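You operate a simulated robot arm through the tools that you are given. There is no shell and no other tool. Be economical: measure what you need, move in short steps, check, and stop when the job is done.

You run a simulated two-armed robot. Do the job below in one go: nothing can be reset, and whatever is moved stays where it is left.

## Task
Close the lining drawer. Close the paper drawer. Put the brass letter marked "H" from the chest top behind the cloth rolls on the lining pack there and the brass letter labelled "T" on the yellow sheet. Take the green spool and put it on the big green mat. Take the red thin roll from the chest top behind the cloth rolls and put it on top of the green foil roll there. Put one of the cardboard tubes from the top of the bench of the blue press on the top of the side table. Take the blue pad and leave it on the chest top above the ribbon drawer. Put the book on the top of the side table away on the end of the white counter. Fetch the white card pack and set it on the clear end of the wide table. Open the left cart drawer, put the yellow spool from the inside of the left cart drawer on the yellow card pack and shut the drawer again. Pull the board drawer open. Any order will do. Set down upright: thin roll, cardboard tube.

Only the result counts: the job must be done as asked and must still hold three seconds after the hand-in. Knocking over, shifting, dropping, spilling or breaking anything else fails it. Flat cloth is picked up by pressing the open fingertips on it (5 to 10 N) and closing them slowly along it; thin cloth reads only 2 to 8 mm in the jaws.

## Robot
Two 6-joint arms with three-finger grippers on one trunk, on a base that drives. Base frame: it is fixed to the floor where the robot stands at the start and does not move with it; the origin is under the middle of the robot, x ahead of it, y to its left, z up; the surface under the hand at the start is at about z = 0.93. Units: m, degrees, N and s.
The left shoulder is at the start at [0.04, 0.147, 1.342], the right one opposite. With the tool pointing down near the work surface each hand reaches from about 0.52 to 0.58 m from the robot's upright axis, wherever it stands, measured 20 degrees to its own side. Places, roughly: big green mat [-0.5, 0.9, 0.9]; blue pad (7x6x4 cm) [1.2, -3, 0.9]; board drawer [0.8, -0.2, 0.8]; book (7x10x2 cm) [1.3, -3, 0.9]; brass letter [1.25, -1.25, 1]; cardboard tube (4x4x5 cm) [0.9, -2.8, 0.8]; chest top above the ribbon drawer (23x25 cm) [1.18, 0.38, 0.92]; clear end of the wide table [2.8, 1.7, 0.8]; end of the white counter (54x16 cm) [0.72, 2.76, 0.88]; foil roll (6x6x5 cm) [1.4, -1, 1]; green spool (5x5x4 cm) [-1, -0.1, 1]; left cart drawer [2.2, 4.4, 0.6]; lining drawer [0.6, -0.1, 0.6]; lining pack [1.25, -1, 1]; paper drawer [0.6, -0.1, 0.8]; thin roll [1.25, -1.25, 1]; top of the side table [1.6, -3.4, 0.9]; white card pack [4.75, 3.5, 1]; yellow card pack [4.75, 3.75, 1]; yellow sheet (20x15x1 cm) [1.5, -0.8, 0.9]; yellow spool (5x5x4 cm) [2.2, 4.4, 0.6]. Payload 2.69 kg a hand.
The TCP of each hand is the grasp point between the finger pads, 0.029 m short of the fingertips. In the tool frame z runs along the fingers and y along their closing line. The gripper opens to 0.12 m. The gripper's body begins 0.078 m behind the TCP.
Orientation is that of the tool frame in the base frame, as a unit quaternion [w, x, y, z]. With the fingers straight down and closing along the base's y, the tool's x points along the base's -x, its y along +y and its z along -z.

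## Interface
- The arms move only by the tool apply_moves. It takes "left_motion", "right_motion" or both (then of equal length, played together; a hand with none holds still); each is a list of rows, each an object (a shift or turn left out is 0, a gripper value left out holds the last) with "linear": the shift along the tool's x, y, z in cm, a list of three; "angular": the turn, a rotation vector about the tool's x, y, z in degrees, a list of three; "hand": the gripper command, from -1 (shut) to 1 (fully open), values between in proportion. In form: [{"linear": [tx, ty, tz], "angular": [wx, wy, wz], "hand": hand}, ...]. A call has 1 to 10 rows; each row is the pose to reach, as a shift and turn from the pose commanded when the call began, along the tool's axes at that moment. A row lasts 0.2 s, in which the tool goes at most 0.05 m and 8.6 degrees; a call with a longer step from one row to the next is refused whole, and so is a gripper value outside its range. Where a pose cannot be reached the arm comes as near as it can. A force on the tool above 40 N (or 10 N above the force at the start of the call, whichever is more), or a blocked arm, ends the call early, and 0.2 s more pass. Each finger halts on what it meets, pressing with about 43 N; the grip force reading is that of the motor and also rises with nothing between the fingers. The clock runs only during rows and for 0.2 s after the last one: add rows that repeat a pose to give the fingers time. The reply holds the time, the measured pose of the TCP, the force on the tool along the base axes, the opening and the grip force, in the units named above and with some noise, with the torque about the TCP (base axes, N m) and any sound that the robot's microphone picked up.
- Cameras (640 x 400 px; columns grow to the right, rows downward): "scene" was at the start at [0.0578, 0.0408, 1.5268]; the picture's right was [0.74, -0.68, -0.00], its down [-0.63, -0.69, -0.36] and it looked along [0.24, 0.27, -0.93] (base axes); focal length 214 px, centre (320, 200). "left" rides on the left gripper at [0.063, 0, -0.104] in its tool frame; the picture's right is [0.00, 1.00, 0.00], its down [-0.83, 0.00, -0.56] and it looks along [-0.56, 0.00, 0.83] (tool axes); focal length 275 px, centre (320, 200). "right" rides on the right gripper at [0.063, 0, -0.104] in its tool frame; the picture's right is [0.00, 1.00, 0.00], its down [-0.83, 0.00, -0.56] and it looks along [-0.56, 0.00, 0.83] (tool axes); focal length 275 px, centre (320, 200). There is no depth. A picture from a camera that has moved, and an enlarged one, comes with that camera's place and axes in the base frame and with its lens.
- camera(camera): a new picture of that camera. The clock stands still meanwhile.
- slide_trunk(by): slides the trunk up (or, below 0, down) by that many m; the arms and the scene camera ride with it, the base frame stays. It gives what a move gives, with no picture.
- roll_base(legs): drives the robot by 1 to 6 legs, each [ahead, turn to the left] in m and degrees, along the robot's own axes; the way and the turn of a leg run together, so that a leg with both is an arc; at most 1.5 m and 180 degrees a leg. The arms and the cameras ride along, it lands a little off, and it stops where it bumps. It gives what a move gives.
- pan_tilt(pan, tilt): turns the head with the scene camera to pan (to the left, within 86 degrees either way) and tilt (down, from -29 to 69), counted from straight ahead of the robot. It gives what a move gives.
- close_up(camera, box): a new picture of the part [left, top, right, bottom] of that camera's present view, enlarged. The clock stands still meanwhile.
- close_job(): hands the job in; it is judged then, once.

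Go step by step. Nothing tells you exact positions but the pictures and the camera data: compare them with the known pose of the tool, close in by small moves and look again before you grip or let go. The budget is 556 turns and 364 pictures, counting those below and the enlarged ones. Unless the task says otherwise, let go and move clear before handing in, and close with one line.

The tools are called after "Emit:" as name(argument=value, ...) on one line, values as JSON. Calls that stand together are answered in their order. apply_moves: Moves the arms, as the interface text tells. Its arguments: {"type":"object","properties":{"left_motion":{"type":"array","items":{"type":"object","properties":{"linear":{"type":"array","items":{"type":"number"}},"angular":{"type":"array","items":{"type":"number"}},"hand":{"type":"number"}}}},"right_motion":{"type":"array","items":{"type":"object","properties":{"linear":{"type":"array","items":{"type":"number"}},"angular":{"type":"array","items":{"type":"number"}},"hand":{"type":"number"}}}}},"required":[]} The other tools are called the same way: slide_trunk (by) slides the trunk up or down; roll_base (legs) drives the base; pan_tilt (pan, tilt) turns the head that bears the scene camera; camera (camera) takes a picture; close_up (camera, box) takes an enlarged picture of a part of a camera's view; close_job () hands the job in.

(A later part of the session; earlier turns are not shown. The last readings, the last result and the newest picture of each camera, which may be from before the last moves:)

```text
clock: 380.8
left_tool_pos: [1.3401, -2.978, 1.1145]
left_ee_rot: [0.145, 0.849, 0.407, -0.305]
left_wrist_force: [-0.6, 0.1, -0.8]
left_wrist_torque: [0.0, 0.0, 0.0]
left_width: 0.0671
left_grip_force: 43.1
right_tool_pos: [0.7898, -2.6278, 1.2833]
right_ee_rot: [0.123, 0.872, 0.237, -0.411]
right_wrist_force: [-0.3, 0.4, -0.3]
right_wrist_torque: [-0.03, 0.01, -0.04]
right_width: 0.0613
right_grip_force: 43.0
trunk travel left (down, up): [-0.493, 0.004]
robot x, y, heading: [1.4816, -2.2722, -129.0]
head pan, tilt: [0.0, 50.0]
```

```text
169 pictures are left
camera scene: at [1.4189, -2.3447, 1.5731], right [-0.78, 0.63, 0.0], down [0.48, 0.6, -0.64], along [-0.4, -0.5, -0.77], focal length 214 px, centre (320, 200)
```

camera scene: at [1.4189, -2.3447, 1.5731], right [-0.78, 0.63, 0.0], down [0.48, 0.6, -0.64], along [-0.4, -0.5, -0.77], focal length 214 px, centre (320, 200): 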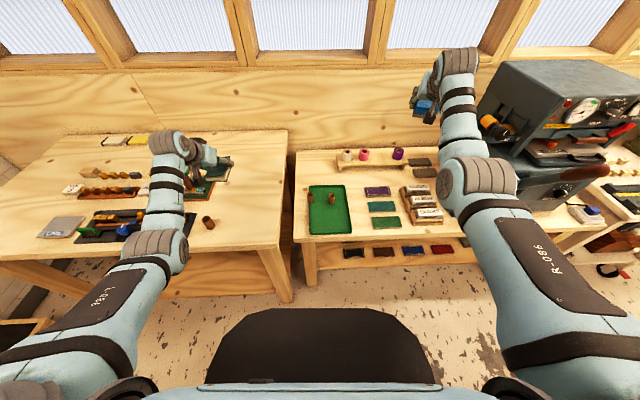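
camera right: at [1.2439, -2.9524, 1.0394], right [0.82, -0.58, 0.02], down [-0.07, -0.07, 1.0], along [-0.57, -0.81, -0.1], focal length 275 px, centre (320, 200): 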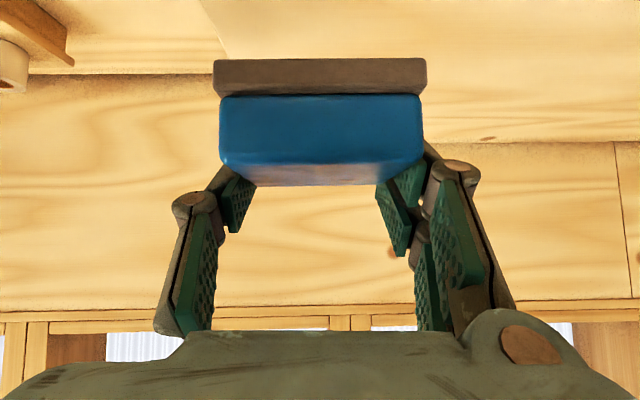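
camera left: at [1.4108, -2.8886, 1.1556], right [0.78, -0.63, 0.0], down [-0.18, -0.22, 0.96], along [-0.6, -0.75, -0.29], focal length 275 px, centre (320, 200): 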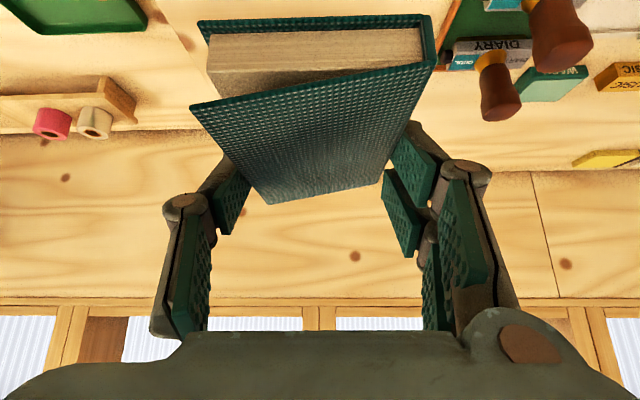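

Book and pad are both in hand. I back away along the chest's far side and look where to go next.

Emit:
roll_base(legs=[[0, 3.5], [-1.4, 0]])

Emit:
pan_tilt(pan=-86, tilt=30)

Emit:
camera(camera="scene")

```text
clock: 388.2
left_tool_pos: [2.1978, -1.84, 1.114]
left_ee_rot: [0.156, 0.835, 0.435, -0.299]
left_wrist_force: [-1.0, 0.4, -0.8]
left_wrist_torque: [-0.01, 0.04, 0.04]
left_width: 0.067
left_grip_force: 42.9
right_tool_pos: [1.6248, -1.5264, 1.2827]
right_ee_rot: [0.135, 0.864, 0.264, -0.406]
right_wrist_force: [0.5, 0.0, -0.1]
right_wrist_torque: [-0.01, 0.0, -0.01]
right_width: 0.0611
right_grip_force: 42.5
trunk travel left (down, up): [-0.493, 0.004]
robot x, y, heading: [2.2917, -1.1232, -125.2]
head pan, tilt: [0.0, 50.0]
```

```text
clock: 389.8
left_tool_pos: [2.1976, -1.8397, 1.1144]
left_ee_rot: [0.155, 0.835, 0.435, -0.3]
left_wrist_force: [0.6, -0.8, -0.6]
left_wrist_torque: [-0.02, 0.04, 0.01]
left_width: 0.0672
left_grip_force: 43.0
right_tool_pos: [1.6249, -1.5265, 1.2826]
right_ee_rot: [0.136, 0.864, 0.264, -0.406]
right_wrist_force: [0.0, -0.6, -0.7]
right_wrist_torque: [0.0, 0.01, -0.01]
right_width: 0.0611
right_grip_force: 42.6
trunk travel left (down, up): [-0.493, 0.004]
robot x, y, heading: [2.2914, -1.1207, -125.5]
head pan, tilt: [-85.9, 30.0]
```

```text
168 pictures are left
camera scene: at [2.2024, -1.0933, 1.6024], right [0.52, 0.86, 0.0], down [0.43, -0.26, -0.87], along [-0.74, 0.45, -0.5], focal length 214 px, centre (320, 200)
```

scene: 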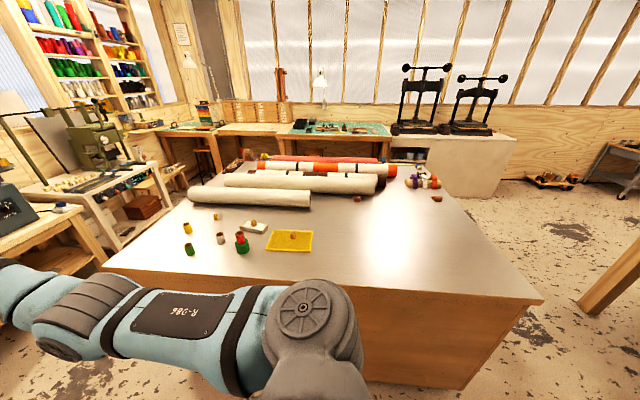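

Emit:
roll_base(legs=[[-1.32, 0], [0, -90], [1.2, 0]])

Emit:
pan_tilt(pan=0, tilt=40)

Emit:
camera(camera="scene")

Emit:
pan_tilt(pan=60, tilt=40)

Emit:
camera(camera="scene")

```text
clock: 405.9
left_tool_pos: [1.3493, 0.7245, 1.1156]
left_ee_rot: [-0.102, 0.899, -0.28, -0.323]
left_wrist_force: [0.0, -0.4, -1.3]
left_wrist_torque: [0.03, 0.02, 0.01]
left_width: 0.0669
left_grip_force: 42.9
right_tool_pos: [1.661, 1.2992, 1.2836]
right_ee_rot: [-0.189, 0.8, -0.42, -0.384]
right_wrist_force: [-0.4, 0.6, -0.5]
right_wrist_torque: [-0.01, 0.01, 0.03]
right_width: 0.0612
right_grip_force: 43.0
trunk travel left (down, up): [-0.493, 0.004]
robot x, y, heading: [2.0662, 0.6371, 145.5]
head pan, tilt: [-85.9, 30.0]
```

```text
clock: 407.5
left_tool_pos: [1.3487, 0.724, 1.1144]
left_ee_rot: [-0.101, 0.899, -0.278, -0.323]
left_wrist_force: [1.1, 1.3, -0.8]
left_wrist_torque: [-0.02, -0.02, -0.03]
left_width: 0.0668
left_grip_force: 43.2
right_tool_pos: [1.6575, 1.3008, 1.2839]
right_ee_rot: [-0.19, 0.799, -0.421, -0.384]
right_wrist_force: [0.0, 0.3, -1.0]
right_wrist_torque: [0.02, -0.02, -0.02]
right_width: 0.0613
right_grip_force: 43.8
trunk travel left (down, up): [-0.493, 0.004]
robot x, y, heading: [2.0655, 0.6371, 145.4]
head pan, tilt: [0.0, 40.0]
```

```text
167 pictures are left
camera scene: at [1.9796, 0.6962, 1.587], right [0.57, 0.82, 0.0], down [0.53, -0.37, -0.77], along [-0.63, 0.44, -0.64], focal length 214 px, centre (320, 200)
```

scene: 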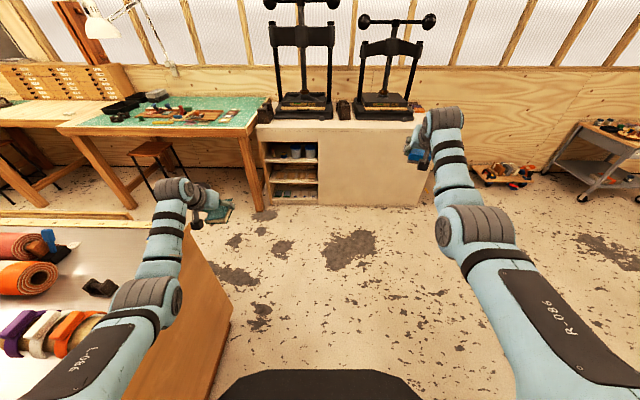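

```text
clock: 408.8
left_tool_pos: [1.3488, 0.7246, 1.1145]
left_ee_rot: [-0.101, 0.899, -0.279, -0.322]
left_wrist_force: [-0.1, -0.5, -1.1]
left_wrist_torque: [0.03, 0.01, -0.01]
left_width: 0.0668
left_grip_force: 43.0
right_tool_pos: [1.6587, 1.2992, 1.2829]
right_ee_rot: [-0.189, 0.8, -0.421, -0.384]
right_wrist_force: [0.3, -0.4, -0.7]
right_wrist_torque: [0.01, 0.04, -0.02]
right_width: 0.0612
right_grip_force: 43.0
trunk travel left (down, up): [-0.493, 0.004]
robot x, y, heading: [2.0714, 0.6345, 145.2]
head pan, tilt: [60.0, 40.0]
```

```text
166 pictures are left
camera scene: at [1.9727, 0.6114, 1.587], right [-0.43, 0.9, 0.0], down [0.58, 0.27, -0.77], along [-0.69, -0.33, -0.64], focal length 214 px, centre (320, 200)
```

scene: 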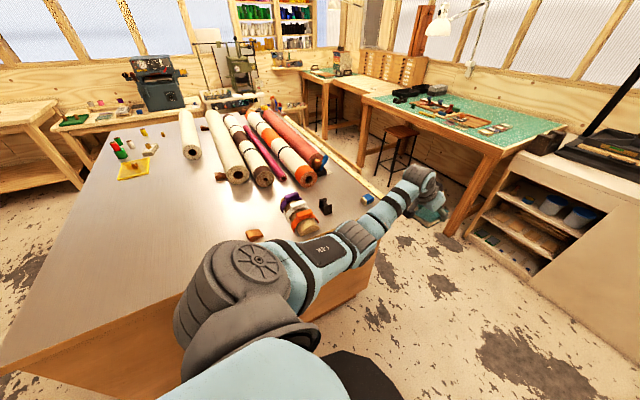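

Emit:
roll_base(legs=[[0.48, 0], [0, 90]])

Emit:
pan_tilt(pan=0, tilt=50)

Emit:
camera(camera="scene")

Emit:
camera(camera="right")

```text
clock: 415.5
left_tool_pos: [1.5853, 0.1912, 1.1145]
left_ee_rot: [0.157, 0.833, 0.438, -0.299]
left_wrist_force: [0.6, 0.1, -1.4]
left_wrist_torque: [0.0, 0.01, 0.02]
left_width: 0.0672
left_grip_force: 43.6
right_tool_pos: [1.0111, 0.4996, 1.282]
right_ee_rot: [0.138, 0.863, 0.269, -0.405]
right_wrist_force: [0.8, 1.4, -0.2]
right_wrist_torque: [-0.02, -0.01, -0.01]
right_width: 0.0616
right_grip_force: 43.1
trunk travel left (down, up): [-0.493, 0.004]
robot x, y, heading: [1.6755, 0.9123, -124.6]
head pan, tilt: [60.0, 40.0]
```

```text
clock: 416.8
left_tool_pos: [1.587, 0.1902, 1.1157]
left_ee_rot: [0.157, 0.833, 0.439, -0.299]
left_wrist_force: [0.5, -0.2, 0.2]
left_wrist_torque: [0.02, 0.0, -0.04]
left_width: 0.0673
left_grip_force: 42.8
right_tool_pos: [1.0105, 0.5004, 1.2838]
right_ee_rot: [0.137, 0.863, 0.268, -0.405]
right_wrist_force: [0.4, 0.0, 0.2]
right_wrist_torque: [-0.01, -0.01, 0.0]
right_width: 0.0616
right_grip_force: 43.0
trunk travel left (down, up): [-0.493, 0.004]
robot x, y, heading: [1.6747, 0.9072, -124.6]
head pan, tilt: [0.0, 50.0]
```

```text
165 pictures are left
camera scene: at [1.6185, 0.828, 1.5728], right [-0.82, 0.57, 0.0], down [0.44, 0.63, -0.64], along [-0.37, -0.53, -0.77], focal length 214 px, centre (320, 200)
```

scene: 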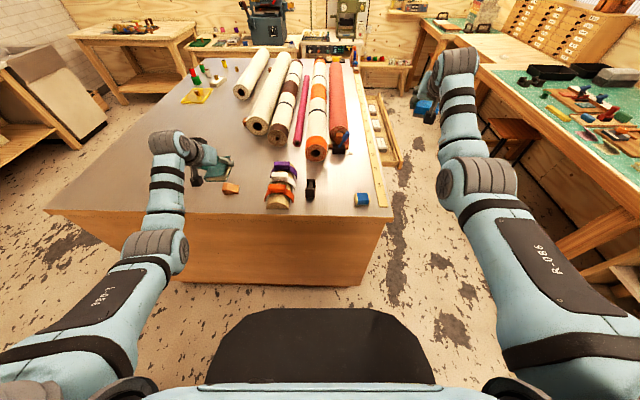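

```text
164 pictures are left
camera right: at [1.1083, 0.5699, 1.2982], right [0.58, -0.82, 0.02], down [-0.09, -0.04, 1.0], along [-0.81, -0.58, -0.1], focal length 275 px, centre (320, 200)
```

right: 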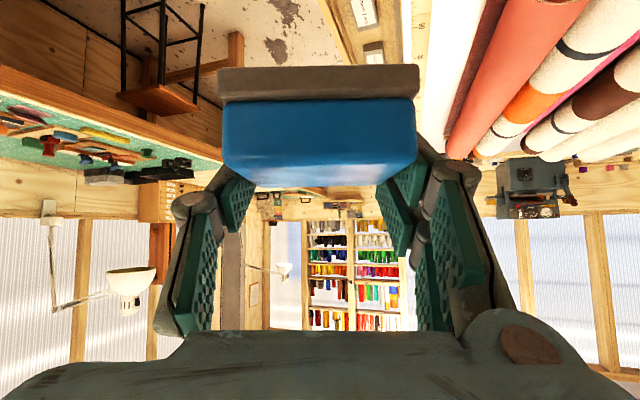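

Emit:
roll_base(legs=[[0.08, 0]])

Emit:
apply_moves(right_motion=[{"linear": [1.7, 3.4, -2.1]}, {"linear": [3.4, 6.8, -4.2]}, {"linear": [5.2, 10.2, -6.4]}, {"linear": [6.9, 13.6, -8.5]}, {"linear": [8.6, 17, -10.6]}, {"linear": [8.6, 17, -10.6]}])

Emit:
camera(camera="scene")

```text
clock: 418.3
left_tool_pos: [1.5518, 0.1383, 1.1188]
left_ee_rot: [0.157, 0.832, 0.438, -0.302]
left_wrist_force: [-0.7, -1.5, -2.2]
left_wrist_torque: [0.04, -0.01, -0.02]
left_width: 0.0672
left_grip_force: 43.1
right_tool_pos: [0.9746, 0.4462, 1.2696]
right_ee_rot: [0.127, 0.871, 0.275, -0.387]
right_wrist_force: [-1.3, -1.5, -1.5]
right_wrist_torque: [0.05, 0.01, 0.0]
right_width: 0.0619
right_grip_force: 43.0
trunk travel left (down, up): [-0.493, 0.004]
robot x, y, heading: [1.631, 0.8452, -124.6]
head pan, tilt: [0.0, 50.0]
stopped in leg 1: the robot was blocked; the commanded pose is now the measured one
```

```text
clock: 419.7
left_tool_pos: [1.5542, 0.1415, 1.1209]
left_ee_rot: [0.158, 0.831, 0.438, -0.303]
left_wrist_force: [-0.5, 0.5, -0.9]
left_wrist_torque: [0.0, -0.03, -0.02]
left_width: 0.067
left_grip_force: 42.4
right_tool_pos: [1.1809, 0.3896, 1.2811]
right_ee_rot: [0.128, 0.871, 0.274, -0.387]
right_wrist_force: [0.0, 0.3, -1.4]
right_wrist_torque: [0.0, 0.0, 0.01]
right_width: 0.0618
right_grip_force: 43.2
right hand out of reach, approached as far as the arm can: row 5, 6
trunk travel left (down, up): [-0.493, 0.004]
robot x, y, heading: [1.63, 0.8436, -124.5]
head pan, tilt: [0.0, 50.0]
```

```text
163 pictures are left
camera scene: at [1.5728, 0.7618, 1.5727], right [-0.82, 0.57, 0.0], down [0.44, 0.63, -0.64], along [-0.36, -0.53, -0.77], focal length 214 px, centre (320, 200)
```

scene: 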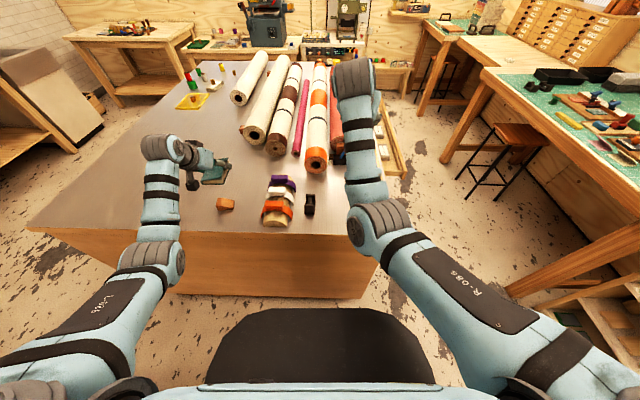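

Emit:
roll_base(legs=[[-0.015, 0]])

Emit:
apply_moves(right_motion=[{"linear": [3.4, 0, 2.8]}, {"linear": [6.8, 0, 5.6]}, {"linear": [10.2, 0.5, 8.4]}, {"linear": [13.6, 0.9, 11.2]}, {"linear": [16.5, 0.9, 13.5]}, {"linear": [16.5, 0.9, 13.5]}])

Emit:
camera(camera="scene")

Emit:
camera(camera="right")

```text
clock: 420.5
left_tool_pos: [1.5613, 0.1515, 1.1201]
left_ee_rot: [0.158, 0.831, 0.438, -0.303]
left_wrist_force: [-0.1, -1.4, -1.2]
left_wrist_torque: [0.02, -0.04, 0.0]
left_width: 0.0672
left_grip_force: 42.8
right_tool_pos: [1.1869, 0.3994, 1.2806]
right_ee_rot: [0.128, 0.871, 0.275, -0.387]
right_wrist_force: [0.5, 0.8, -2.1]
right_wrist_torque: [0.03, -0.01, 0.02]
right_width: 0.0617
right_grip_force: 42.7
trunk travel left (down, up): [-0.493, 0.004]
robot x, y, heading: [1.6352, 0.8548, -124.6]
head pan, tilt: [0.0, 50.0]
```

```text
clock: 422.1
left_tool_pos: [1.5625, 0.1537, 1.121]
left_ee_rot: [0.158, 0.832, 0.438, -0.303]
left_wrist_force: [0.2, 0.0, -0.8]
left_wrist_torque: [0.01, 0.03, 0.03]
left_width: 0.067
left_grip_force: 43.6
right_tool_pos: [1.1659, 0.4132, 1.0763]
right_ee_rot: [0.108, 0.866, 0.261, -0.412]
right_wrist_force: [-0.5, 0.2, -1.7]
right_wrist_torque: [-0.01, -0.05, -0.02]
right_width: 0.0618
right_grip_force: 42.7
right hand out of reach, approached as far as the arm can: row 1, 2, 3, 4
trunk travel left (down, up): [-0.493, 0.004]
robot x, y, heading: [1.6345, 0.8556, -124.9]
head pan, tilt: [0.0, 50.0]
stopped in row 6 (right hand): the arm was blocked; the commanded pose is now the measured one
```

```text
162 pictures are left
camera scene: at [1.5822, 0.7746, 1.5728], right [-0.82, 0.57, 0.0], down [0.44, 0.63, -0.64], along [-0.37, -0.53, -0.77], focal length 214 px, centre (320, 200)
```

scene: 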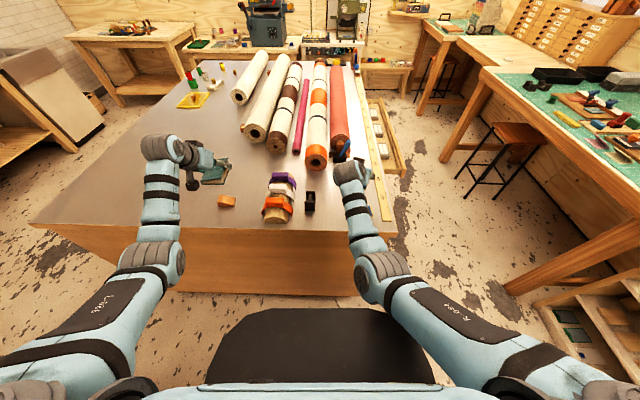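

```text
161 pictures are left
camera right: at [1.266, 0.478, 1.0922], right [0.54, -0.84, -0.03], down [-0.07, -0.08, 0.99], along [-0.84, -0.54, -0.1], focal length 275 px, centre (320, 200)
```

right: 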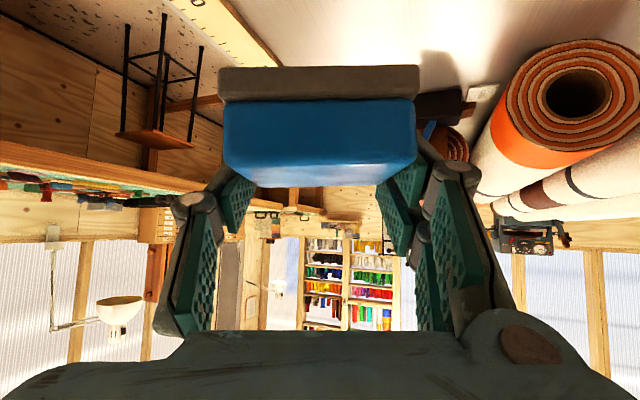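

Emit:
apply_moves(right_motion=[{"linear": [-3.8, 0, -3.1]}, {"linear": [-7.6, 0, -6.2]}, {"linear": [-11.4, 0, -9.3]}, {"linear": [-15.2, 0, -12.4]}, {"linear": [-15.2, 0, -12.4]}])

Emit:
roll_base(legs=[[-0.06, 0]])

Emit:
slide_trunk(by=-0.2)

Emit:
camera(camera="scene")

Emit:
camera(camera="right")

```text
clock: 423.3
left_tool_pos: [1.5628, 0.1545, 1.1213]
left_ee_rot: [0.158, 0.831, 0.438, -0.304]
left_wrist_force: [-0.4, 1.1, -0.8]
left_wrist_torque: [0.03, -0.01, 0.02]
left_width: 0.0673
left_grip_force: 43.4
right_tool_pos: [1.1708, 0.4053, 1.2727]
right_ee_rot: [0.111, 0.867, 0.263, -0.409]
right_wrist_force: [0.0, -0.1, 0.0]
right_wrist_torque: [-0.04, 0.0, -0.03]
right_width: 0.0619
right_grip_force: 43.0
trunk travel left (down, up): [-0.493, 0.004]
robot x, y, heading: [1.637, 0.8554, -124.7]
head pan, tilt: [0.0, 50.0]
```

```text
clock: 424.2
left_tool_pos: [1.5888, 0.194, 1.1142]
left_ee_rot: [0.156, 0.833, 0.438, -0.3]
left_wrist_force: [-0.3, -1.0, -1.7]
left_wrist_torque: [0.01, -0.09, 0.0]
left_width: 0.067
left_grip_force: 42.9
right_tool_pos: [1.1973, 0.4441, 1.2654]
right_ee_rot: [0.107, 0.869, 0.264, -0.405]
right_wrist_force: [-0.9, -2.4, -0.9]
right_wrist_torque: [0.04, -0.01, -0.05]
right_width: 0.0619
right_grip_force: 42.8
trunk travel left (down, up): [-0.493, 0.004]
robot x, y, heading: [1.6683, 0.9033, -124.5]
head pan, tilt: [0.0, 50.0]
```

```text
clock: 425.7
left_tool_pos: [1.5954, 0.2017, 0.9908]
left_ee_rot: [0.168, 0.827, 0.435, -0.315]
left_wrist_force: [-0.6, 0.8, 10.1]
left_wrist_torque: [-0.5, 0.03, -0.03]
left_width: 0.0671
left_grip_force: 43.1
right_tool_pos: [1.2063, 0.4581, 1.1288]
right_ee_rot: [0.112, 0.867, 0.262, -0.41]
right_wrist_force: [0.0, -0.2, -0.8]
right_wrist_torque: [-0.02, -0.01, 0.02]
right_width: 0.0617
right_grip_force: 43.2
trunk travel left (down, up): [-0.352, 0.145]
robot x, y, heading: [1.675, 0.9043, -124.5]
head pan, tilt: [0.0, 50.0]
stopped: the force on the tool passed its limit at 51 N (the readings are from after the stop); the commanded pose is now the measured one
```

```text
160 pictures are left
camera scene: at [1.6165, 0.828, 1.4302], right [-0.82, 0.57, 0.0], down [0.44, 0.63, -0.64], along [-0.37, -0.53, -0.76], focal length 214 px, centre (320, 200)
```

scene: 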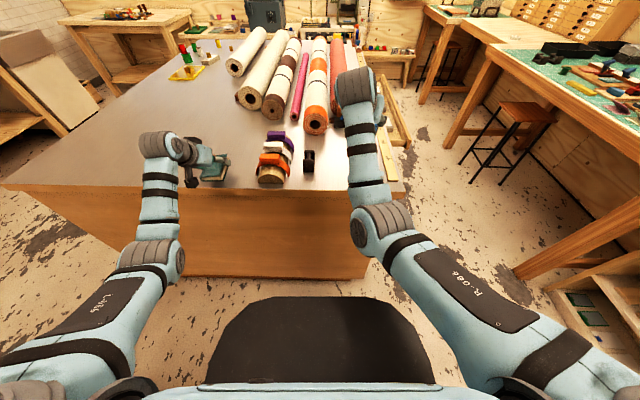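

```text
159 pictures are left
camera right: at [1.3054, 0.5234, 1.1464], right [0.55, -0.84, -0.02], down [-0.07, -0.08, 0.99], along [-0.83, -0.54, -0.11], focal length 275 px, centre (320, 200)
```

right: 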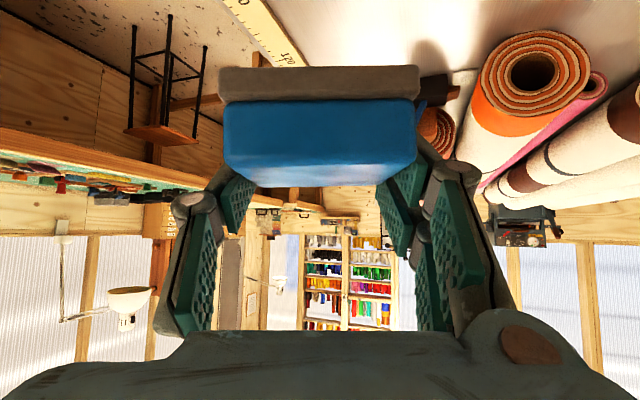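

Left hand's book touched something; I raise the trunk back and check.

Emit:
slide_trunk(by=0.14)

Emit:
camera(camera="left")

Emit:
close_up(camera="scene", box=[120, 120, 420, 260])

```text
clock: 427.4
left_tool_pos: [1.5952, 0.199, 1.1297]
left_ee_rot: [0.166, 0.828, 0.436, -0.312]
left_wrist_force: [-0.2, 0.7, -0.8]
left_wrist_torque: [-0.01, -0.03, -0.02]
left_width: 0.0671
left_grip_force: 42.6
right_tool_pos: [1.2035, 0.4547, 1.2702]
right_ee_rot: [0.11, 0.867, 0.263, -0.409]
right_wrist_force: [0.5, -0.9, -1.2]
right_wrist_torque: [0.01, 0.03, -0.04]
right_width: 0.0617
right_grip_force: 43.1
trunk travel left (down, up): [-0.492, 0.005]
robot x, y, heading: [1.6728, 0.9015, -124.5]
head pan, tilt: [0.0, 50.0]
```

```text
158 pictures are left
camera left: at [1.659, 0.2948, 1.1666], right [0.82, -0.57, 0.01], down [-0.15, -0.21, 0.97], along [-0.55, -0.8, -0.26], focal length 275 px, centre (320, 200)
```

left: 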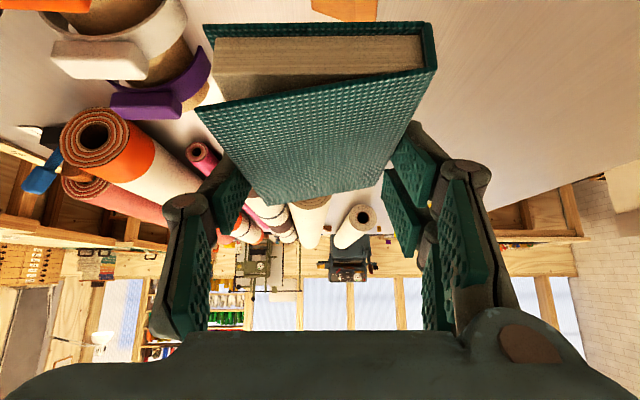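

```text
2.13 times, centred on (270, 190) of scene
camera zoom: at [1.6157, 0.8233, 1.572], right [-0.82, 0.57, 0.0], down [0.44, 0.63, -0.64], along [-0.37, -0.53, -0.77], focal length 458 px, centre (427, 221)
```

zoom: 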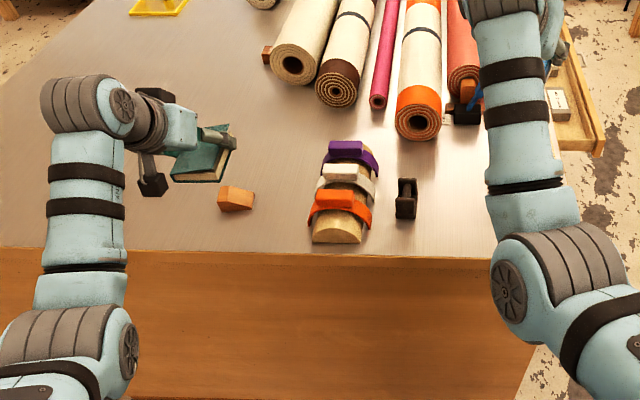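

Emit:
apply_moves(left_motion=[{"linear": [-2.4, 0, -2.9], "angular": [0, -3, 0]}, {"linear": [-4.8, 0, -5.8], "angular": [0, -6, 0]}, {"linear": [-7.2, 0, -8.6], "angular": [0, -9, 0]}, {"linear": [-9.6, 0, -11.5], "angular": [0, -12, 0]}, {"linear": [-12, 0, -14], "angular": [0, -15, 0]}, {"linear": [-12, 0, -14], "angular": [0, -15, 0]}])

Emit:
slide_trunk(by=-0.17)

Emit:
camera(camera="right")

Emit:
camera(camera="scene")

```text
clock: 428.8
left_tool_pos: [1.5932, 0.1547, 1.32]
left_ee_rot: [0.221, 0.781, 0.408, -0.418]
left_wrist_force: [0.5, 0.3, -1.2]
left_wrist_torque: [0.0, -0.03, 0.0]
left_width: 0.067
left_grip_force: 42.6
left hand out of reach, approached as far as the arm can: row 1, 2, 3, 4, 5, 6
right_tool_pos: [1.2047, 0.4545, 1.2688]
right_ee_rot: [0.109, 0.868, 0.262, -0.408]
right_wrist_force: [0.5, -0.1, -0.5]
right_wrist_torque: [0.03, -0.01, 0.02]
right_width: 0.0617
right_grip_force: 43.1
trunk travel left (down, up): [-0.492, 0.005]
robot x, y, heading: [1.6699, 0.9068, -124.5]
head pan, tilt: [0.0, 50.0]
```

```text
clock: 430.7
left_tool_pos: [1.5937, 0.1554, 1.1483]
left_ee_rot: [0.222, 0.781, 0.408, -0.417]
left_wrist_force: [-0.2, 0.7, -0.4]
left_wrist_torque: [-0.03, -0.08, 0.02]
left_width: 0.067
left_grip_force: 43.0
right_tool_pos: [1.2037, 0.4543, 1.0998]
right_ee_rot: [0.11, 0.867, 0.263, -0.408]
right_wrist_force: [-0.1, -0.2, -1.2]
right_wrist_torque: [-0.02, 0.01, 0.0]
right_width: 0.0621
right_grip_force: 43.0
trunk travel left (down, up): [-0.322, 0.175]
robot x, y, heading: [1.6721, 0.908, -124.6]
head pan, tilt: [0.0, 50.0]
```

```text
156 pictures are left
camera right: at [1.3049, 0.5199, 1.1164], right [0.55, -0.84, -0.03], down [-0.08, -0.08, 0.99], along [-0.83, -0.54, -0.11], focal length 275 px, centre (320, 200)
```

right: 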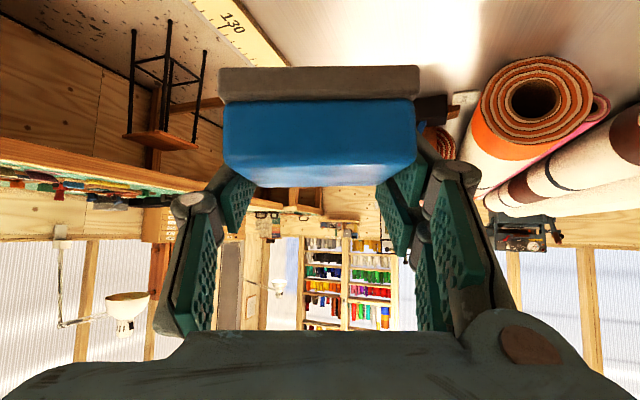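

```text
155 pictures are left
camera scene: at [1.6158, 0.8235, 1.4014], right [-0.82, 0.57, 0.0], down [0.44, 0.63, -0.64], along [-0.37, -0.53, -0.77], focal length 214 px, centre (320, 200)
```

scene: 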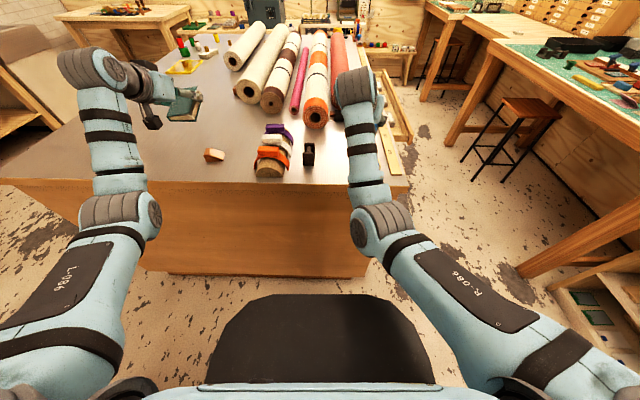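

Emit:
roll_base(legs=[[0.04, 0]])

Emit:
apply_moves(right_motion=[{"linear": [-0.7, 2.2, 2.8]}, {"linear": [0.5, 4.4, 5]}, {"linear": [3, 4.4, 7]}, {"linear": [5.4, 4.4, 9.2]}, {"linear": [5.4, 4.4, 9.2]}])

Emit:
camera(camera="right")

Emit:
camera(camera="scene")

```text
clock: 431.6
left_tool_pos: [1.5771, 0.1308, 1.1546]
left_ee_rot: [0.222, 0.779, 0.406, -0.422]
left_wrist_force: [0.9, -0.4, 0.2]
left_wrist_torque: [0.03, 0.01, -0.05]
left_width: 0.0671
left_grip_force: 43.3
right_tool_pos: [1.1879, 0.4293, 1.1061]
right_ee_rot: [0.114, 0.865, 0.262, -0.412]
right_wrist_force: [0.4, -0.7, -0.6]
right_wrist_torque: [0.02, 0.02, 0.01]
right_width: 0.0619
right_grip_force: 43.5
trunk travel left (down, up): [-0.322, 0.175]
robot x, y, heading: [1.6442, 0.8699, -124.8]
head pan, tilt: [0.0, 50.0]
```

```text
clock: 432.8
left_tool_pos: [1.5717, 0.1242, 1.1495]
left_ee_rot: [0.221, 0.781, 0.408, -0.418]
left_wrist_force: [-0.2, 0.2, -0.7]
left_wrist_torque: [0.03, 0.02, 0.02]
left_width: 0.067
left_grip_force: 42.8
right_tool_pos: [1.1765, 0.3674, 0.9988]
right_ee_rot: [0.111, 0.866, 0.263, -0.41]
right_wrist_force: [0.1, -0.1, -0.5]
right_wrist_torque: [0.02, 0.0, -0.01]
right_width: 0.0617
right_grip_force: 43.0
trunk travel left (down, up): [-0.322, 0.175]
robot x, y, heading: [1.645, 0.87, -124.5]
head pan, tilt: [0.0, 50.0]
```

```text
154 pictures are left
camera right: at [1.2763, 0.4333, 1.0162], right [0.55, -0.84, -0.03], down [-0.07, -0.08, 0.99], along [-0.83, -0.54, -0.11], focal length 275 px, centre (320, 200)
```

right: 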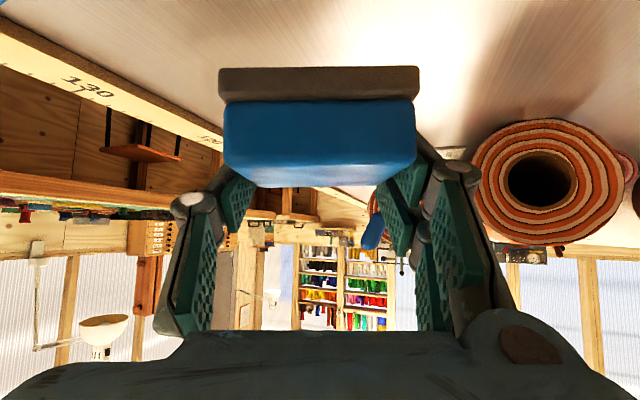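

```text
153 pictures are left
camera scene: at [1.5937, 0.791, 1.4015], right [-0.82, 0.57, 0.0], down [0.44, 0.63, -0.64], along [-0.37, -0.53, -0.77], focal length 214 px, centre (320, 200)
```

scene: 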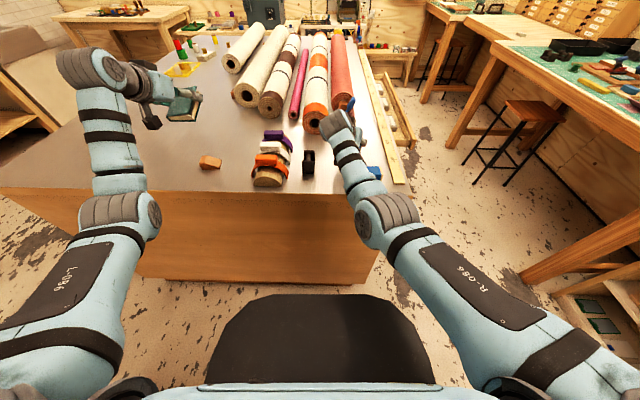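

Emit:
apply_moves(right_motion=[{"linear": [0.8, 0, 0.7]}, {"linear": [1.6, 0, 1.35]}, {"linear": [2.1, 0, 1.75]}, {"linear": [2.4, 0, 2]}, {"linear": [2.4, 0, 2]}])

Emit:
camera(camera="right")

```text
clock: 433.9
left_tool_pos: [1.5729, 0.1236, 1.1501]
left_ee_rot: [0.221, 0.782, 0.407, -0.417]
left_wrist_force: [-0.2, -0.1, -1.5]
left_wrist_torque: [-0.03, 0.01, -0.01]
left_width: 0.0671
left_grip_force: 42.7
right_tool_pos: [1.1744, 0.3683, 0.9675]
right_ee_rot: [0.111, 0.867, 0.263, -0.408]
right_wrist_force: [0.4, -0.1, -0.5]
right_wrist_torque: [-0.01, 0.03, -0.02]
right_width: 0.0621
right_grip_force: 42.7
trunk travel left (down, up): [-0.322, 0.175]
robot x, y, heading: [1.6492, 0.8737, -124.6]
head pan, tilt: [0.0, 50.0]
```

```text
152 pictures are left
camera right: at [1.2752, 0.4339, 0.9845], right [0.55, -0.84, -0.03], down [-0.07, -0.08, 0.99], along [-0.83, -0.54, -0.11], focal length 275 px, centre (320, 200)
```

right: 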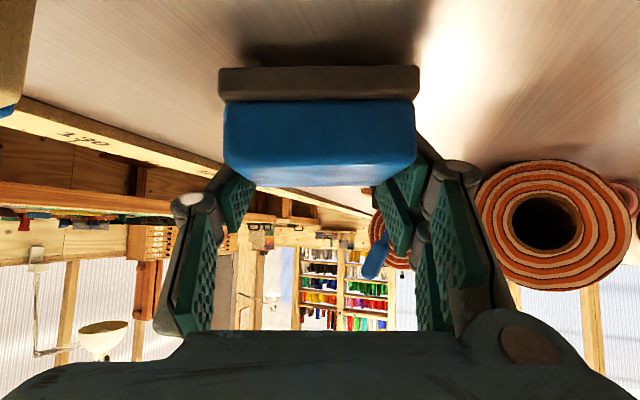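

Emit:
apply_moves(right_motion=[{"linear": [0.3, 0, 0.25]}, {"linear": [0.6, 0, 0.5]}, {"linear": [0.8, 0, 0.65]}, {"linear": [0.8, 0, 0.65]}])

```text
clock: 434.9
left_tool_pos: [1.5737, 0.1246, 1.1508]
left_ee_rot: [0.222, 0.78, 0.408, -0.419]
left_wrist_force: [0.0, 0.3, -1.6]
left_wrist_torque: [-0.02, 0.0, -0.01]
left_width: 0.0672
left_grip_force: 43.0
right_tool_pos: [1.1748, 0.3671, 0.9642]
right_ee_rot: [0.116, 0.864, 0.262, -0.413]
right_wrist_force: [-10.3, -13.2, 35.6]
right_wrist_torque: [-1.54, -0.13, -0.5]
right_width: 0.062
right_grip_force: 43.4
trunk travel left (down, up): [-0.322, 0.175]
robot x, y, heading: [1.6487, 0.8711, -124.4]
head pan, tilt: [0.0, 50.0]
```

Emit:
apply_moves(right_motion=[{"linear": [-0.35, 0, -0.3]}, {"linear": [-0.35, 0, -0.3], "hand": 0.1}, {"linear": [-0.35, 0, -0.3], "hand": 0.25}, {"linear": [-0.35, 0, -0.3], "hand": 0.4}])

Emit:
camera(camera="right")

```text
clock: 435.9
left_tool_pos: [1.5731, 0.1239, 1.1502]
left_ee_rot: [0.222, 0.781, 0.408, -0.418]
left_wrist_force: [-0.1, 0.1, -1.4]
left_wrist_torque: [-0.03, -0.02, -0.03]
left_width: 0.0672
left_grip_force: 43.0
right_tool_pos: [1.1759, 0.3694, 0.9599]
right_ee_rot: [0.111, 0.868, 0.264, -0.406]
right_wrist_force: [-1.2, 0.1, 3.8]
right_wrist_torque: [-0.09, -0.02, -0.07]
right_width: 0.086
right_grip_force: 0.1
trunk travel left (down, up): [-0.322, 0.175]
robot x, y, heading: [1.65, 0.8718, -124.5]
head pan, tilt: [0.0, 50.0]
```

```text
151 pictures are left
camera right: at [1.2766, 0.435, 0.9773], right [0.55, -0.83, -0.03], down [-0.08, -0.08, 0.99], along [-0.83, -0.54, -0.11], focal length 275 px, centre (320, 200)
```

right: 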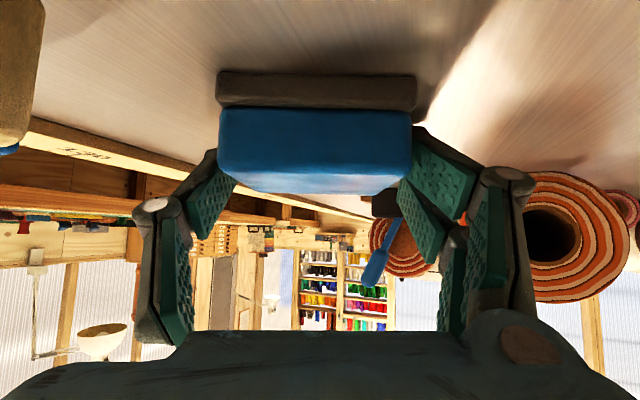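

Pad is resting. I withdraw backward along the tool axis and lift.

Emit:
apply_moves(right_motion=[{"linear": [-0.5, 0, -4]}, {"linear": [-1, 0, -8]}, {"linear": [-4, 0, -11]}, {"linear": [-8, 0, -13]}, {"linear": [-12, 0, -15]}, {"linear": [-12, 0, -15]}])

Emit:
slide_trunk(by=0.17)

Emit:
camera(camera="right")

Emit:
camera(camera="scene")

```text
clock: 437.4
left_tool_pos: [1.5719, 0.1229, 1.1483]
left_ee_rot: [0.222, 0.781, 0.407, -0.418]
left_wrist_force: [-0.5, 0.4, 0.0]
left_wrist_torque: [-0.02, 0.0, -0.01]
left_width: 0.0671
left_grip_force: 43.4
right_tool_pos: [1.1995, 0.3826, 1.1519]
right_ee_rot: [0.112, 0.867, 0.264, -0.408]
right_wrist_force: [-0.1, -0.6, -0.1]
right_wrist_torque: [-0.01, -0.02, -0.02]
right_width: 0.0841
right_grip_force: 0.1
right hand out of reach, approached as far as the arm can: row 2, 3, 4, 5, 6
trunk travel left (down, up): [-0.322, 0.175]
robot x, y, heading: [1.6464, 0.8722, -124.8]
head pan, tilt: [0.0, 50.0]
```

```text
clock: 439.3
left_tool_pos: [1.5722, 0.1216, 1.3188]
left_ee_rot: [0.221, 0.782, 0.407, -0.418]
left_wrist_force: [-0.2, -0.2, -1.0]
left_wrist_torque: [0.02, -0.03, 0.01]
left_width: 0.0674
left_grip_force: 43.0
right_tool_pos: [1.2001, 0.3834, 1.3215]
right_ee_rot: [0.112, 0.867, 0.263, -0.408]
right_wrist_force: [-1.0, 0.8, 1.1]
right_wrist_torque: [0.04, -0.05, 0.03]
right_width: 0.084
right_grip_force: 0.0
trunk travel left (down, up): [-0.492, 0.005]
robot x, y, heading: [1.6475, 0.873, -124.6]
head pan, tilt: [0.0, 50.0]
```

```text
150 pictures are left
camera right: at [1.3006, 0.4497, 1.3391], right [0.55, -0.83, -0.03], down [-0.08, -0.08, 0.99], along [-0.83, -0.54, -0.11], focal length 275 px, centre (320, 200)
```

right: 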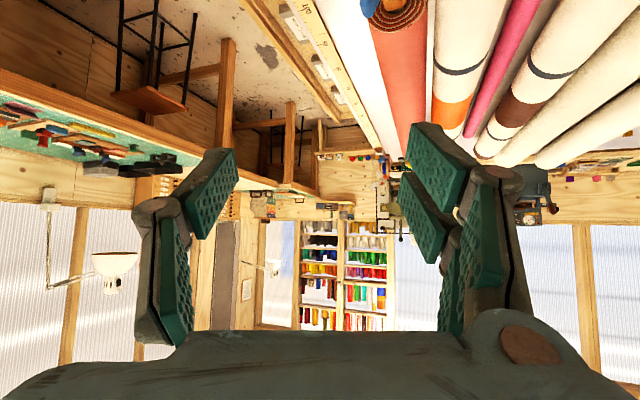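

```text
149 pictures are left
camera scene: at [1.5932, 0.7907, 1.572], right [-0.82, 0.57, 0.0], down [0.44, 0.63, -0.64], along [-0.37, -0.53, -0.77], focal length 214 px, centre (320, 200)
```

scene: 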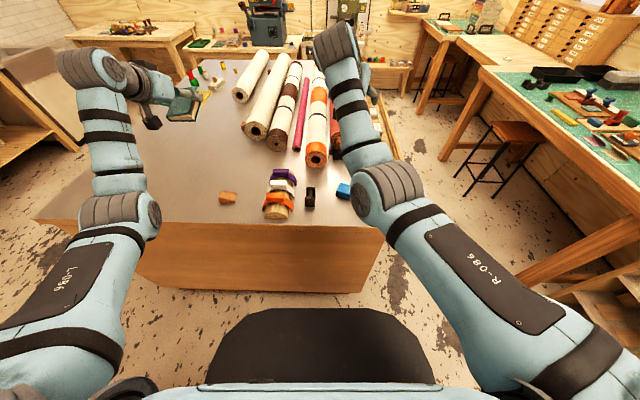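

Pad is in place near the chest's left-front corner. Next, the book goes to the end of the white counter.

Emit:
roll_base(legs=[[-0.05, 0], [0, -90], [0.5, 0], [0, -90], [1.27, 0], [0, 90]])

Emit:
pan_tilt(pan=0, tilt=35)

Emit:
camera(camera="scene")

```text
clock: 460.2
left_tool_pos: [1.2381, 2.3151, 1.3195]
left_ee_rot: [-0.139, 0.841, -0.265, -0.451]
left_wrist_force: [-0.9, -0.3, -0.5]
left_wrist_torque: [0.0, 0.02, 0.0]
left_width: 0.067
left_grip_force: 43.2
right_tool_pos: [1.5004, 2.6854, 1.322]
right_ee_rot: [-0.21, 0.799, -0.427, -0.368]
right_wrist_force: [-0.2, 0.8, -0.3]
right_wrist_torque: [0.02, -0.01, 0.0]
right_width: 0.0837
right_grip_force: 0.0
trunk travel left (down, up): [-0.492, 0.005]
robot x, y, heading: [1.9889, 2.2343, 145.4]
head pan, tilt: [0.0, 50.0]
```

```text
clock: 461.0
left_tool_pos: [1.2376, 2.3149, 1.3189]
left_ee_rot: [-0.141, 0.84, -0.266, -0.451]
left_wrist_force: [0.6, -0.8, -1.1]
left_wrist_torque: [0.01, 0.02, -0.01]
left_width: 0.0669
left_grip_force: 43.1
right_tool_pos: [1.499, 2.6856, 1.3225]
right_ee_rot: [-0.211, 0.798, -0.428, -0.367]
right_wrist_force: [0.1, 0.0, -0.8]
right_wrist_torque: [-0.02, 0.01, 0.0]
right_width: 0.084
right_grip_force: 0.1
trunk travel left (down, up): [-0.492, 0.005]
robot x, y, heading: [1.9891, 2.2339, 145.1]
head pan, tilt: [0.0, 35.0]
```

```text
148 pictures are left
camera scene: at [1.8971, 2.2965, 1.5934], right [0.57, 0.82, 0.0], down [0.47, -0.33, -0.82], along [-0.67, 0.47, -0.57], focal length 214 px, centre (320, 200)
```

scene: 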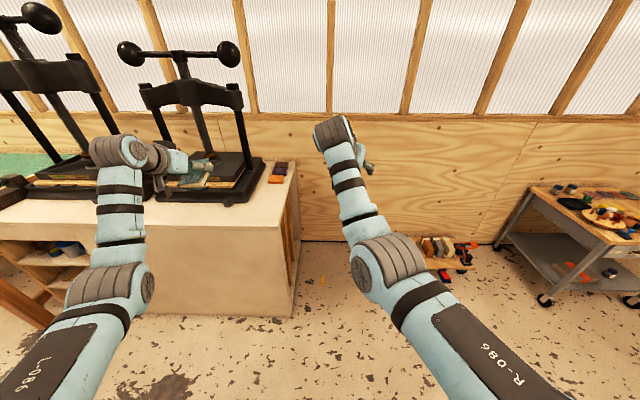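

Emit:
close_up(camera="scene", box=[180, 130, 340, 330])

```text
2.00 times, centred on (260, 230) of scene
camera zoom: at [1.8971, 2.2965, 1.5934], right [0.57, 0.82, 0.0], down [0.47, -0.33, -0.82], along [-0.67, 0.47, -0.57], focal length 429 px, centre (440, 140)
```

zoom: 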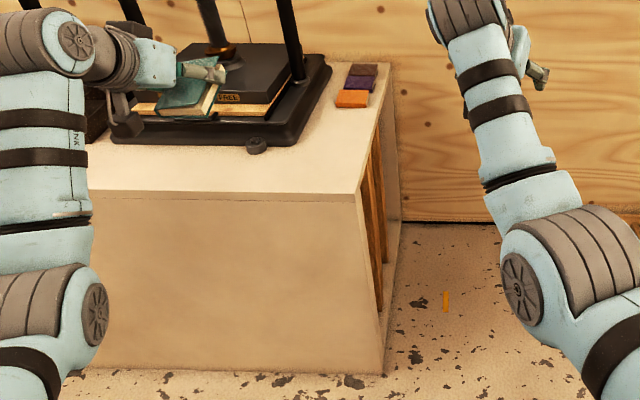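

The front strip is deep, so I go to the counter's end corner and approach it diagonally.

Emit:
roll_base(legs=[[0, -90], [0.29, 0], [0, 90], [0.68, 0]])

Emit:
apply_moves(left_motion=[{"linear": [2, 0, 1], "angular": [0, 5, 0]}, {"linear": [4.5, 0, 3], "angular": [0, 10, 0]}, {"linear": [7, 0, 5], "angular": [0, 15, 0]}, {"linear": [9, 0, 7], "angular": [0, 15, 0]}, {"linear": [9, 0, 7], "angular": [0, 15, 0]}])

Emit:
pan_tilt(pan=35, tilt=50)

Emit:
camera(camera="scene")

Emit:
camera(camera="left")

```text
clock: 473.9
left_tool_pos: [0.8589, 2.9554, 1.3205]
left_ee_rot: [-0.143, 0.838, -0.27, -0.453]
left_wrist_force: [1.0, -0.5, -1.0]
left_wrist_torque: [-0.04, -0.02, 0.01]
left_width: 0.0669
left_grip_force: 42.9
right_tool_pos: [1.1249, 3.3229, 1.3219]
right_ee_rot: [-0.213, 0.795, -0.432, -0.367]
right_wrist_force: [0.8, 0.1, -0.1]
right_wrist_torque: [-0.02, 0.01, 0.01]
right_width: 0.0837
right_grip_force: 0.0
trunk travel left (down, up): [-0.492, 0.005]
robot x, y, heading: [1.6065, 2.8682, 144.3]
head pan, tilt: [0.0, 35.0]
```

```text
clock: 475.1
left_tool_pos: [0.8485, 2.96, 1.2045]
left_ee_rot: [-0.106, 0.89, -0.287, -0.337]
left_wrist_force: [-0.2, -0.8, -0.3]
left_wrist_torque: [0.03, -0.01, 0.02]
left_width: 0.0672
left_grip_force: 43.5
right_tool_pos: [1.1233, 3.3237, 1.3231]
right_ee_rot: [-0.212, 0.796, -0.433, -0.366]
right_wrist_force: [-0.5, -0.5, -0.1]
right_wrist_torque: [-0.03, -0.01, 0.01]
right_width: 0.0841
right_grip_force: 0.1
trunk travel left (down, up): [-0.492, 0.005]
robot x, y, heading: [1.6048, 2.8703, 144.5]
head pan, tilt: [0.0, 35.0]
```

```text
clock: 476.2
left_tool_pos: [0.8492, 2.9614, 1.2063]
left_ee_rot: [-0.106, 0.89, -0.286, -0.338]
left_wrist_force: [0.1, -0.1, -1.2]
left_wrist_torque: [0.04, -0.04, 0.0]
left_width: 0.0673
left_grip_force: 42.7
right_tool_pos: [1.1233, 3.3257, 1.322]
right_ee_rot: [-0.213, 0.796, -0.433, -0.366]
right_wrist_force: [0.3, 0.1, -0.3]
right_wrist_torque: [0.01, 0.0, 0.01]
right_width: 0.0839
right_grip_force: 0.0
trunk travel left (down, up): [-0.492, 0.005]
robot x, y, heading: [1.6056, 2.8718, 144.5]
head pan, tilt: [35.0, 50.0]
```

```text
146 pictures are left
camera scene: at [1.5105, 2.8803, 1.5718], right [0.01, 1.0, 0.0], down [0.77, -0.01, -0.64], along [-0.64, 0.01, -0.77], focal length 214 px, centre (320, 200)
```

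scene: 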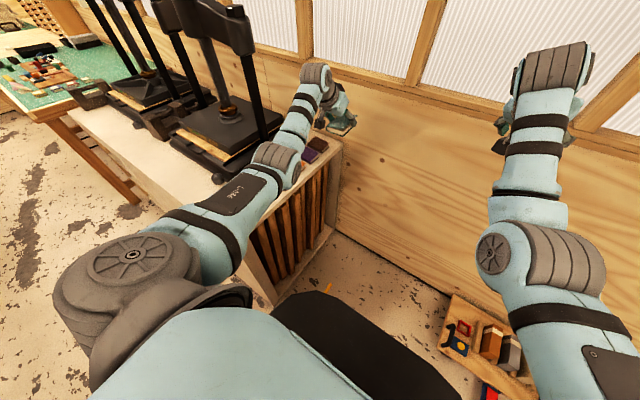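

```text
145 pictures are left
camera left: at [0.9422, 2.8926, 1.2427], right [-0.58, -0.81, 0.01], down [-0.2, 0.16, 0.97], along [-0.79, 0.56, -0.26], focal length 275 px, centre (320, 200)
```

left: 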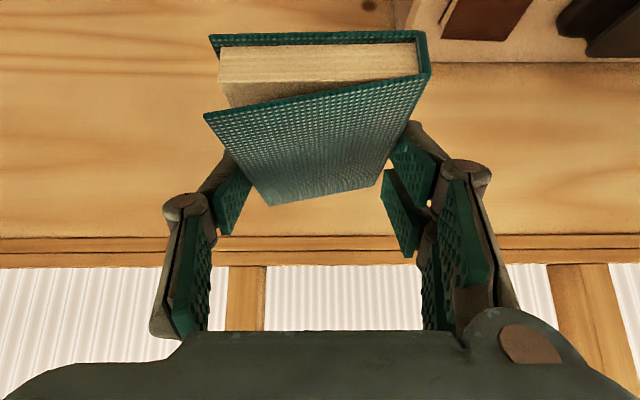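

Emit:
apply_moves(left_motion=[{"linear": [1.3, 0, -1]}, {"linear": [2.6, 0, -2.1]}, {"linear": [2.6, 0, -2.1]}])

Emit:
roll_base(legs=[[0, 24]])

Emit:
pan_tilt(pan=20, tilt=50)

Emit:
camera(camera="scene")

Emit:
camera(camera="left")

```text
clock: 477.0
left_tool_pos: [0.8767, 2.9398, 1.2034]
left_ee_rot: [-0.106, 0.89, -0.286, -0.338]
left_wrist_force: [0.0, 0.2, -0.3]
left_wrist_torque: [0.03, 0.01, 0.03]
left_width: 0.0669
left_grip_force: 43.1
right_tool_pos: [1.1229, 3.3242, 1.3212]
right_ee_rot: [-0.212, 0.796, -0.433, -0.366]
right_wrist_force: [0.4, -0.3, -0.9]
right_wrist_torque: [0.0, -0.01, 0.03]
right_width: 0.0841
right_grip_force: 0.1
trunk travel left (down, up): [-0.492, 0.005]
robot x, y, heading: [1.6027, 2.8686, 144.6]
head pan, tilt: [35.0, 50.0]
```

```text
clock: 478.6
left_tool_pos: [0.9093, 2.6402, 1.204]
left_ee_rot: [-0.032, 0.931, -0.095, -0.352]
left_wrist_force: [0.6, -1.2, -1.1]
left_wrist_torque: [0.0, 0.03, 0.06]
left_width: 0.0671
left_grip_force: 42.8
right_tool_pos: [0.9796, 3.0904, 1.3225]
right_ee_rot: [-0.131, 0.868, -0.258, -0.402]
right_wrist_force: [-0.1, 0.1, 0.2]
right_wrist_torque: [-0.01, -0.02, 0.0]
right_width: 0.0837
right_grip_force: 0.1
trunk travel left (down, up): [-0.492, 0.005]
robot x, y, heading: [1.6011, 2.8661, 168.5]
head pan, tilt: [35.0, 50.0]
```

```text
clock: 479.4
left_tool_pos: [0.9088, 2.6391, 1.2044]
left_ee_rot: [-0.034, 0.931, -0.095, -0.352]
left_wrist_force: [0.5, -0.3, -0.7]
left_wrist_torque: [-0.02, 0.01, 0.0]
left_width: 0.0669
left_grip_force: 42.8
right_tool_pos: [0.9799, 3.0903, 1.3222]
right_ee_rot: [-0.132, 0.869, -0.258, -0.402]
right_wrist_force: [-0.4, -0.3, 0.4]
right_wrist_torque: [-0.01, 0.03, 0.01]
right_width: 0.0842
right_grip_force: 0.0
trunk travel left (down, up): [-0.492, 0.005]
robot x, y, heading: [1.6007, 2.8652, 168.5]
head pan, tilt: [20.0, 50.0]
```

```text
144 pictures are left
camera scene: at [1.5081, 2.8605, 1.5717], right [-0.15, 0.99, 0.0], down [0.76, 0.11, -0.64], along [-0.64, -0.1, -0.77], focal length 214 px, centre (320, 200)
```

scene: 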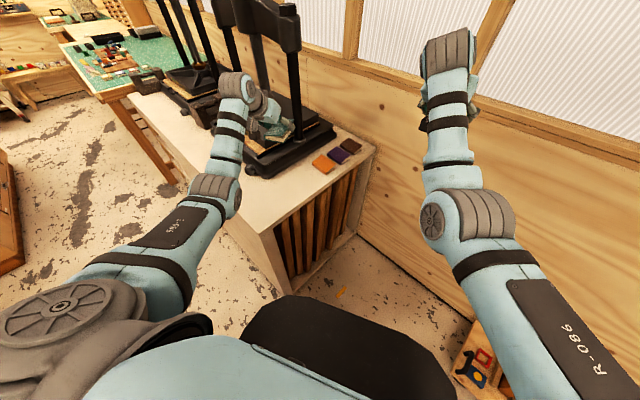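

```text
143 pictures are left
camera left: at [1.0223, 2.6153, 1.2414], right [-0.2, -0.98, 0.01], down [-0.25, 0.06, 0.97], along [-0.95, 0.2, -0.25], focal length 275 px, centre (320, 200)
```

left: 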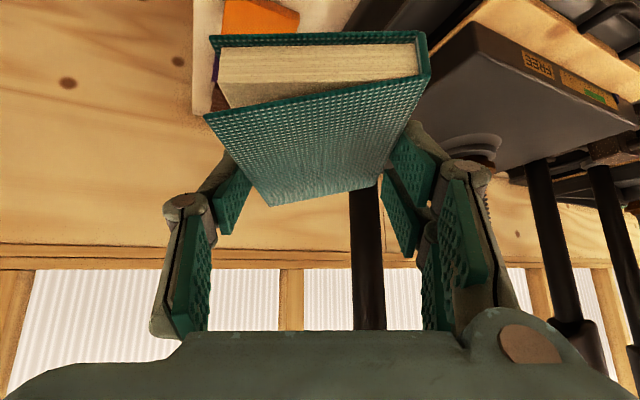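

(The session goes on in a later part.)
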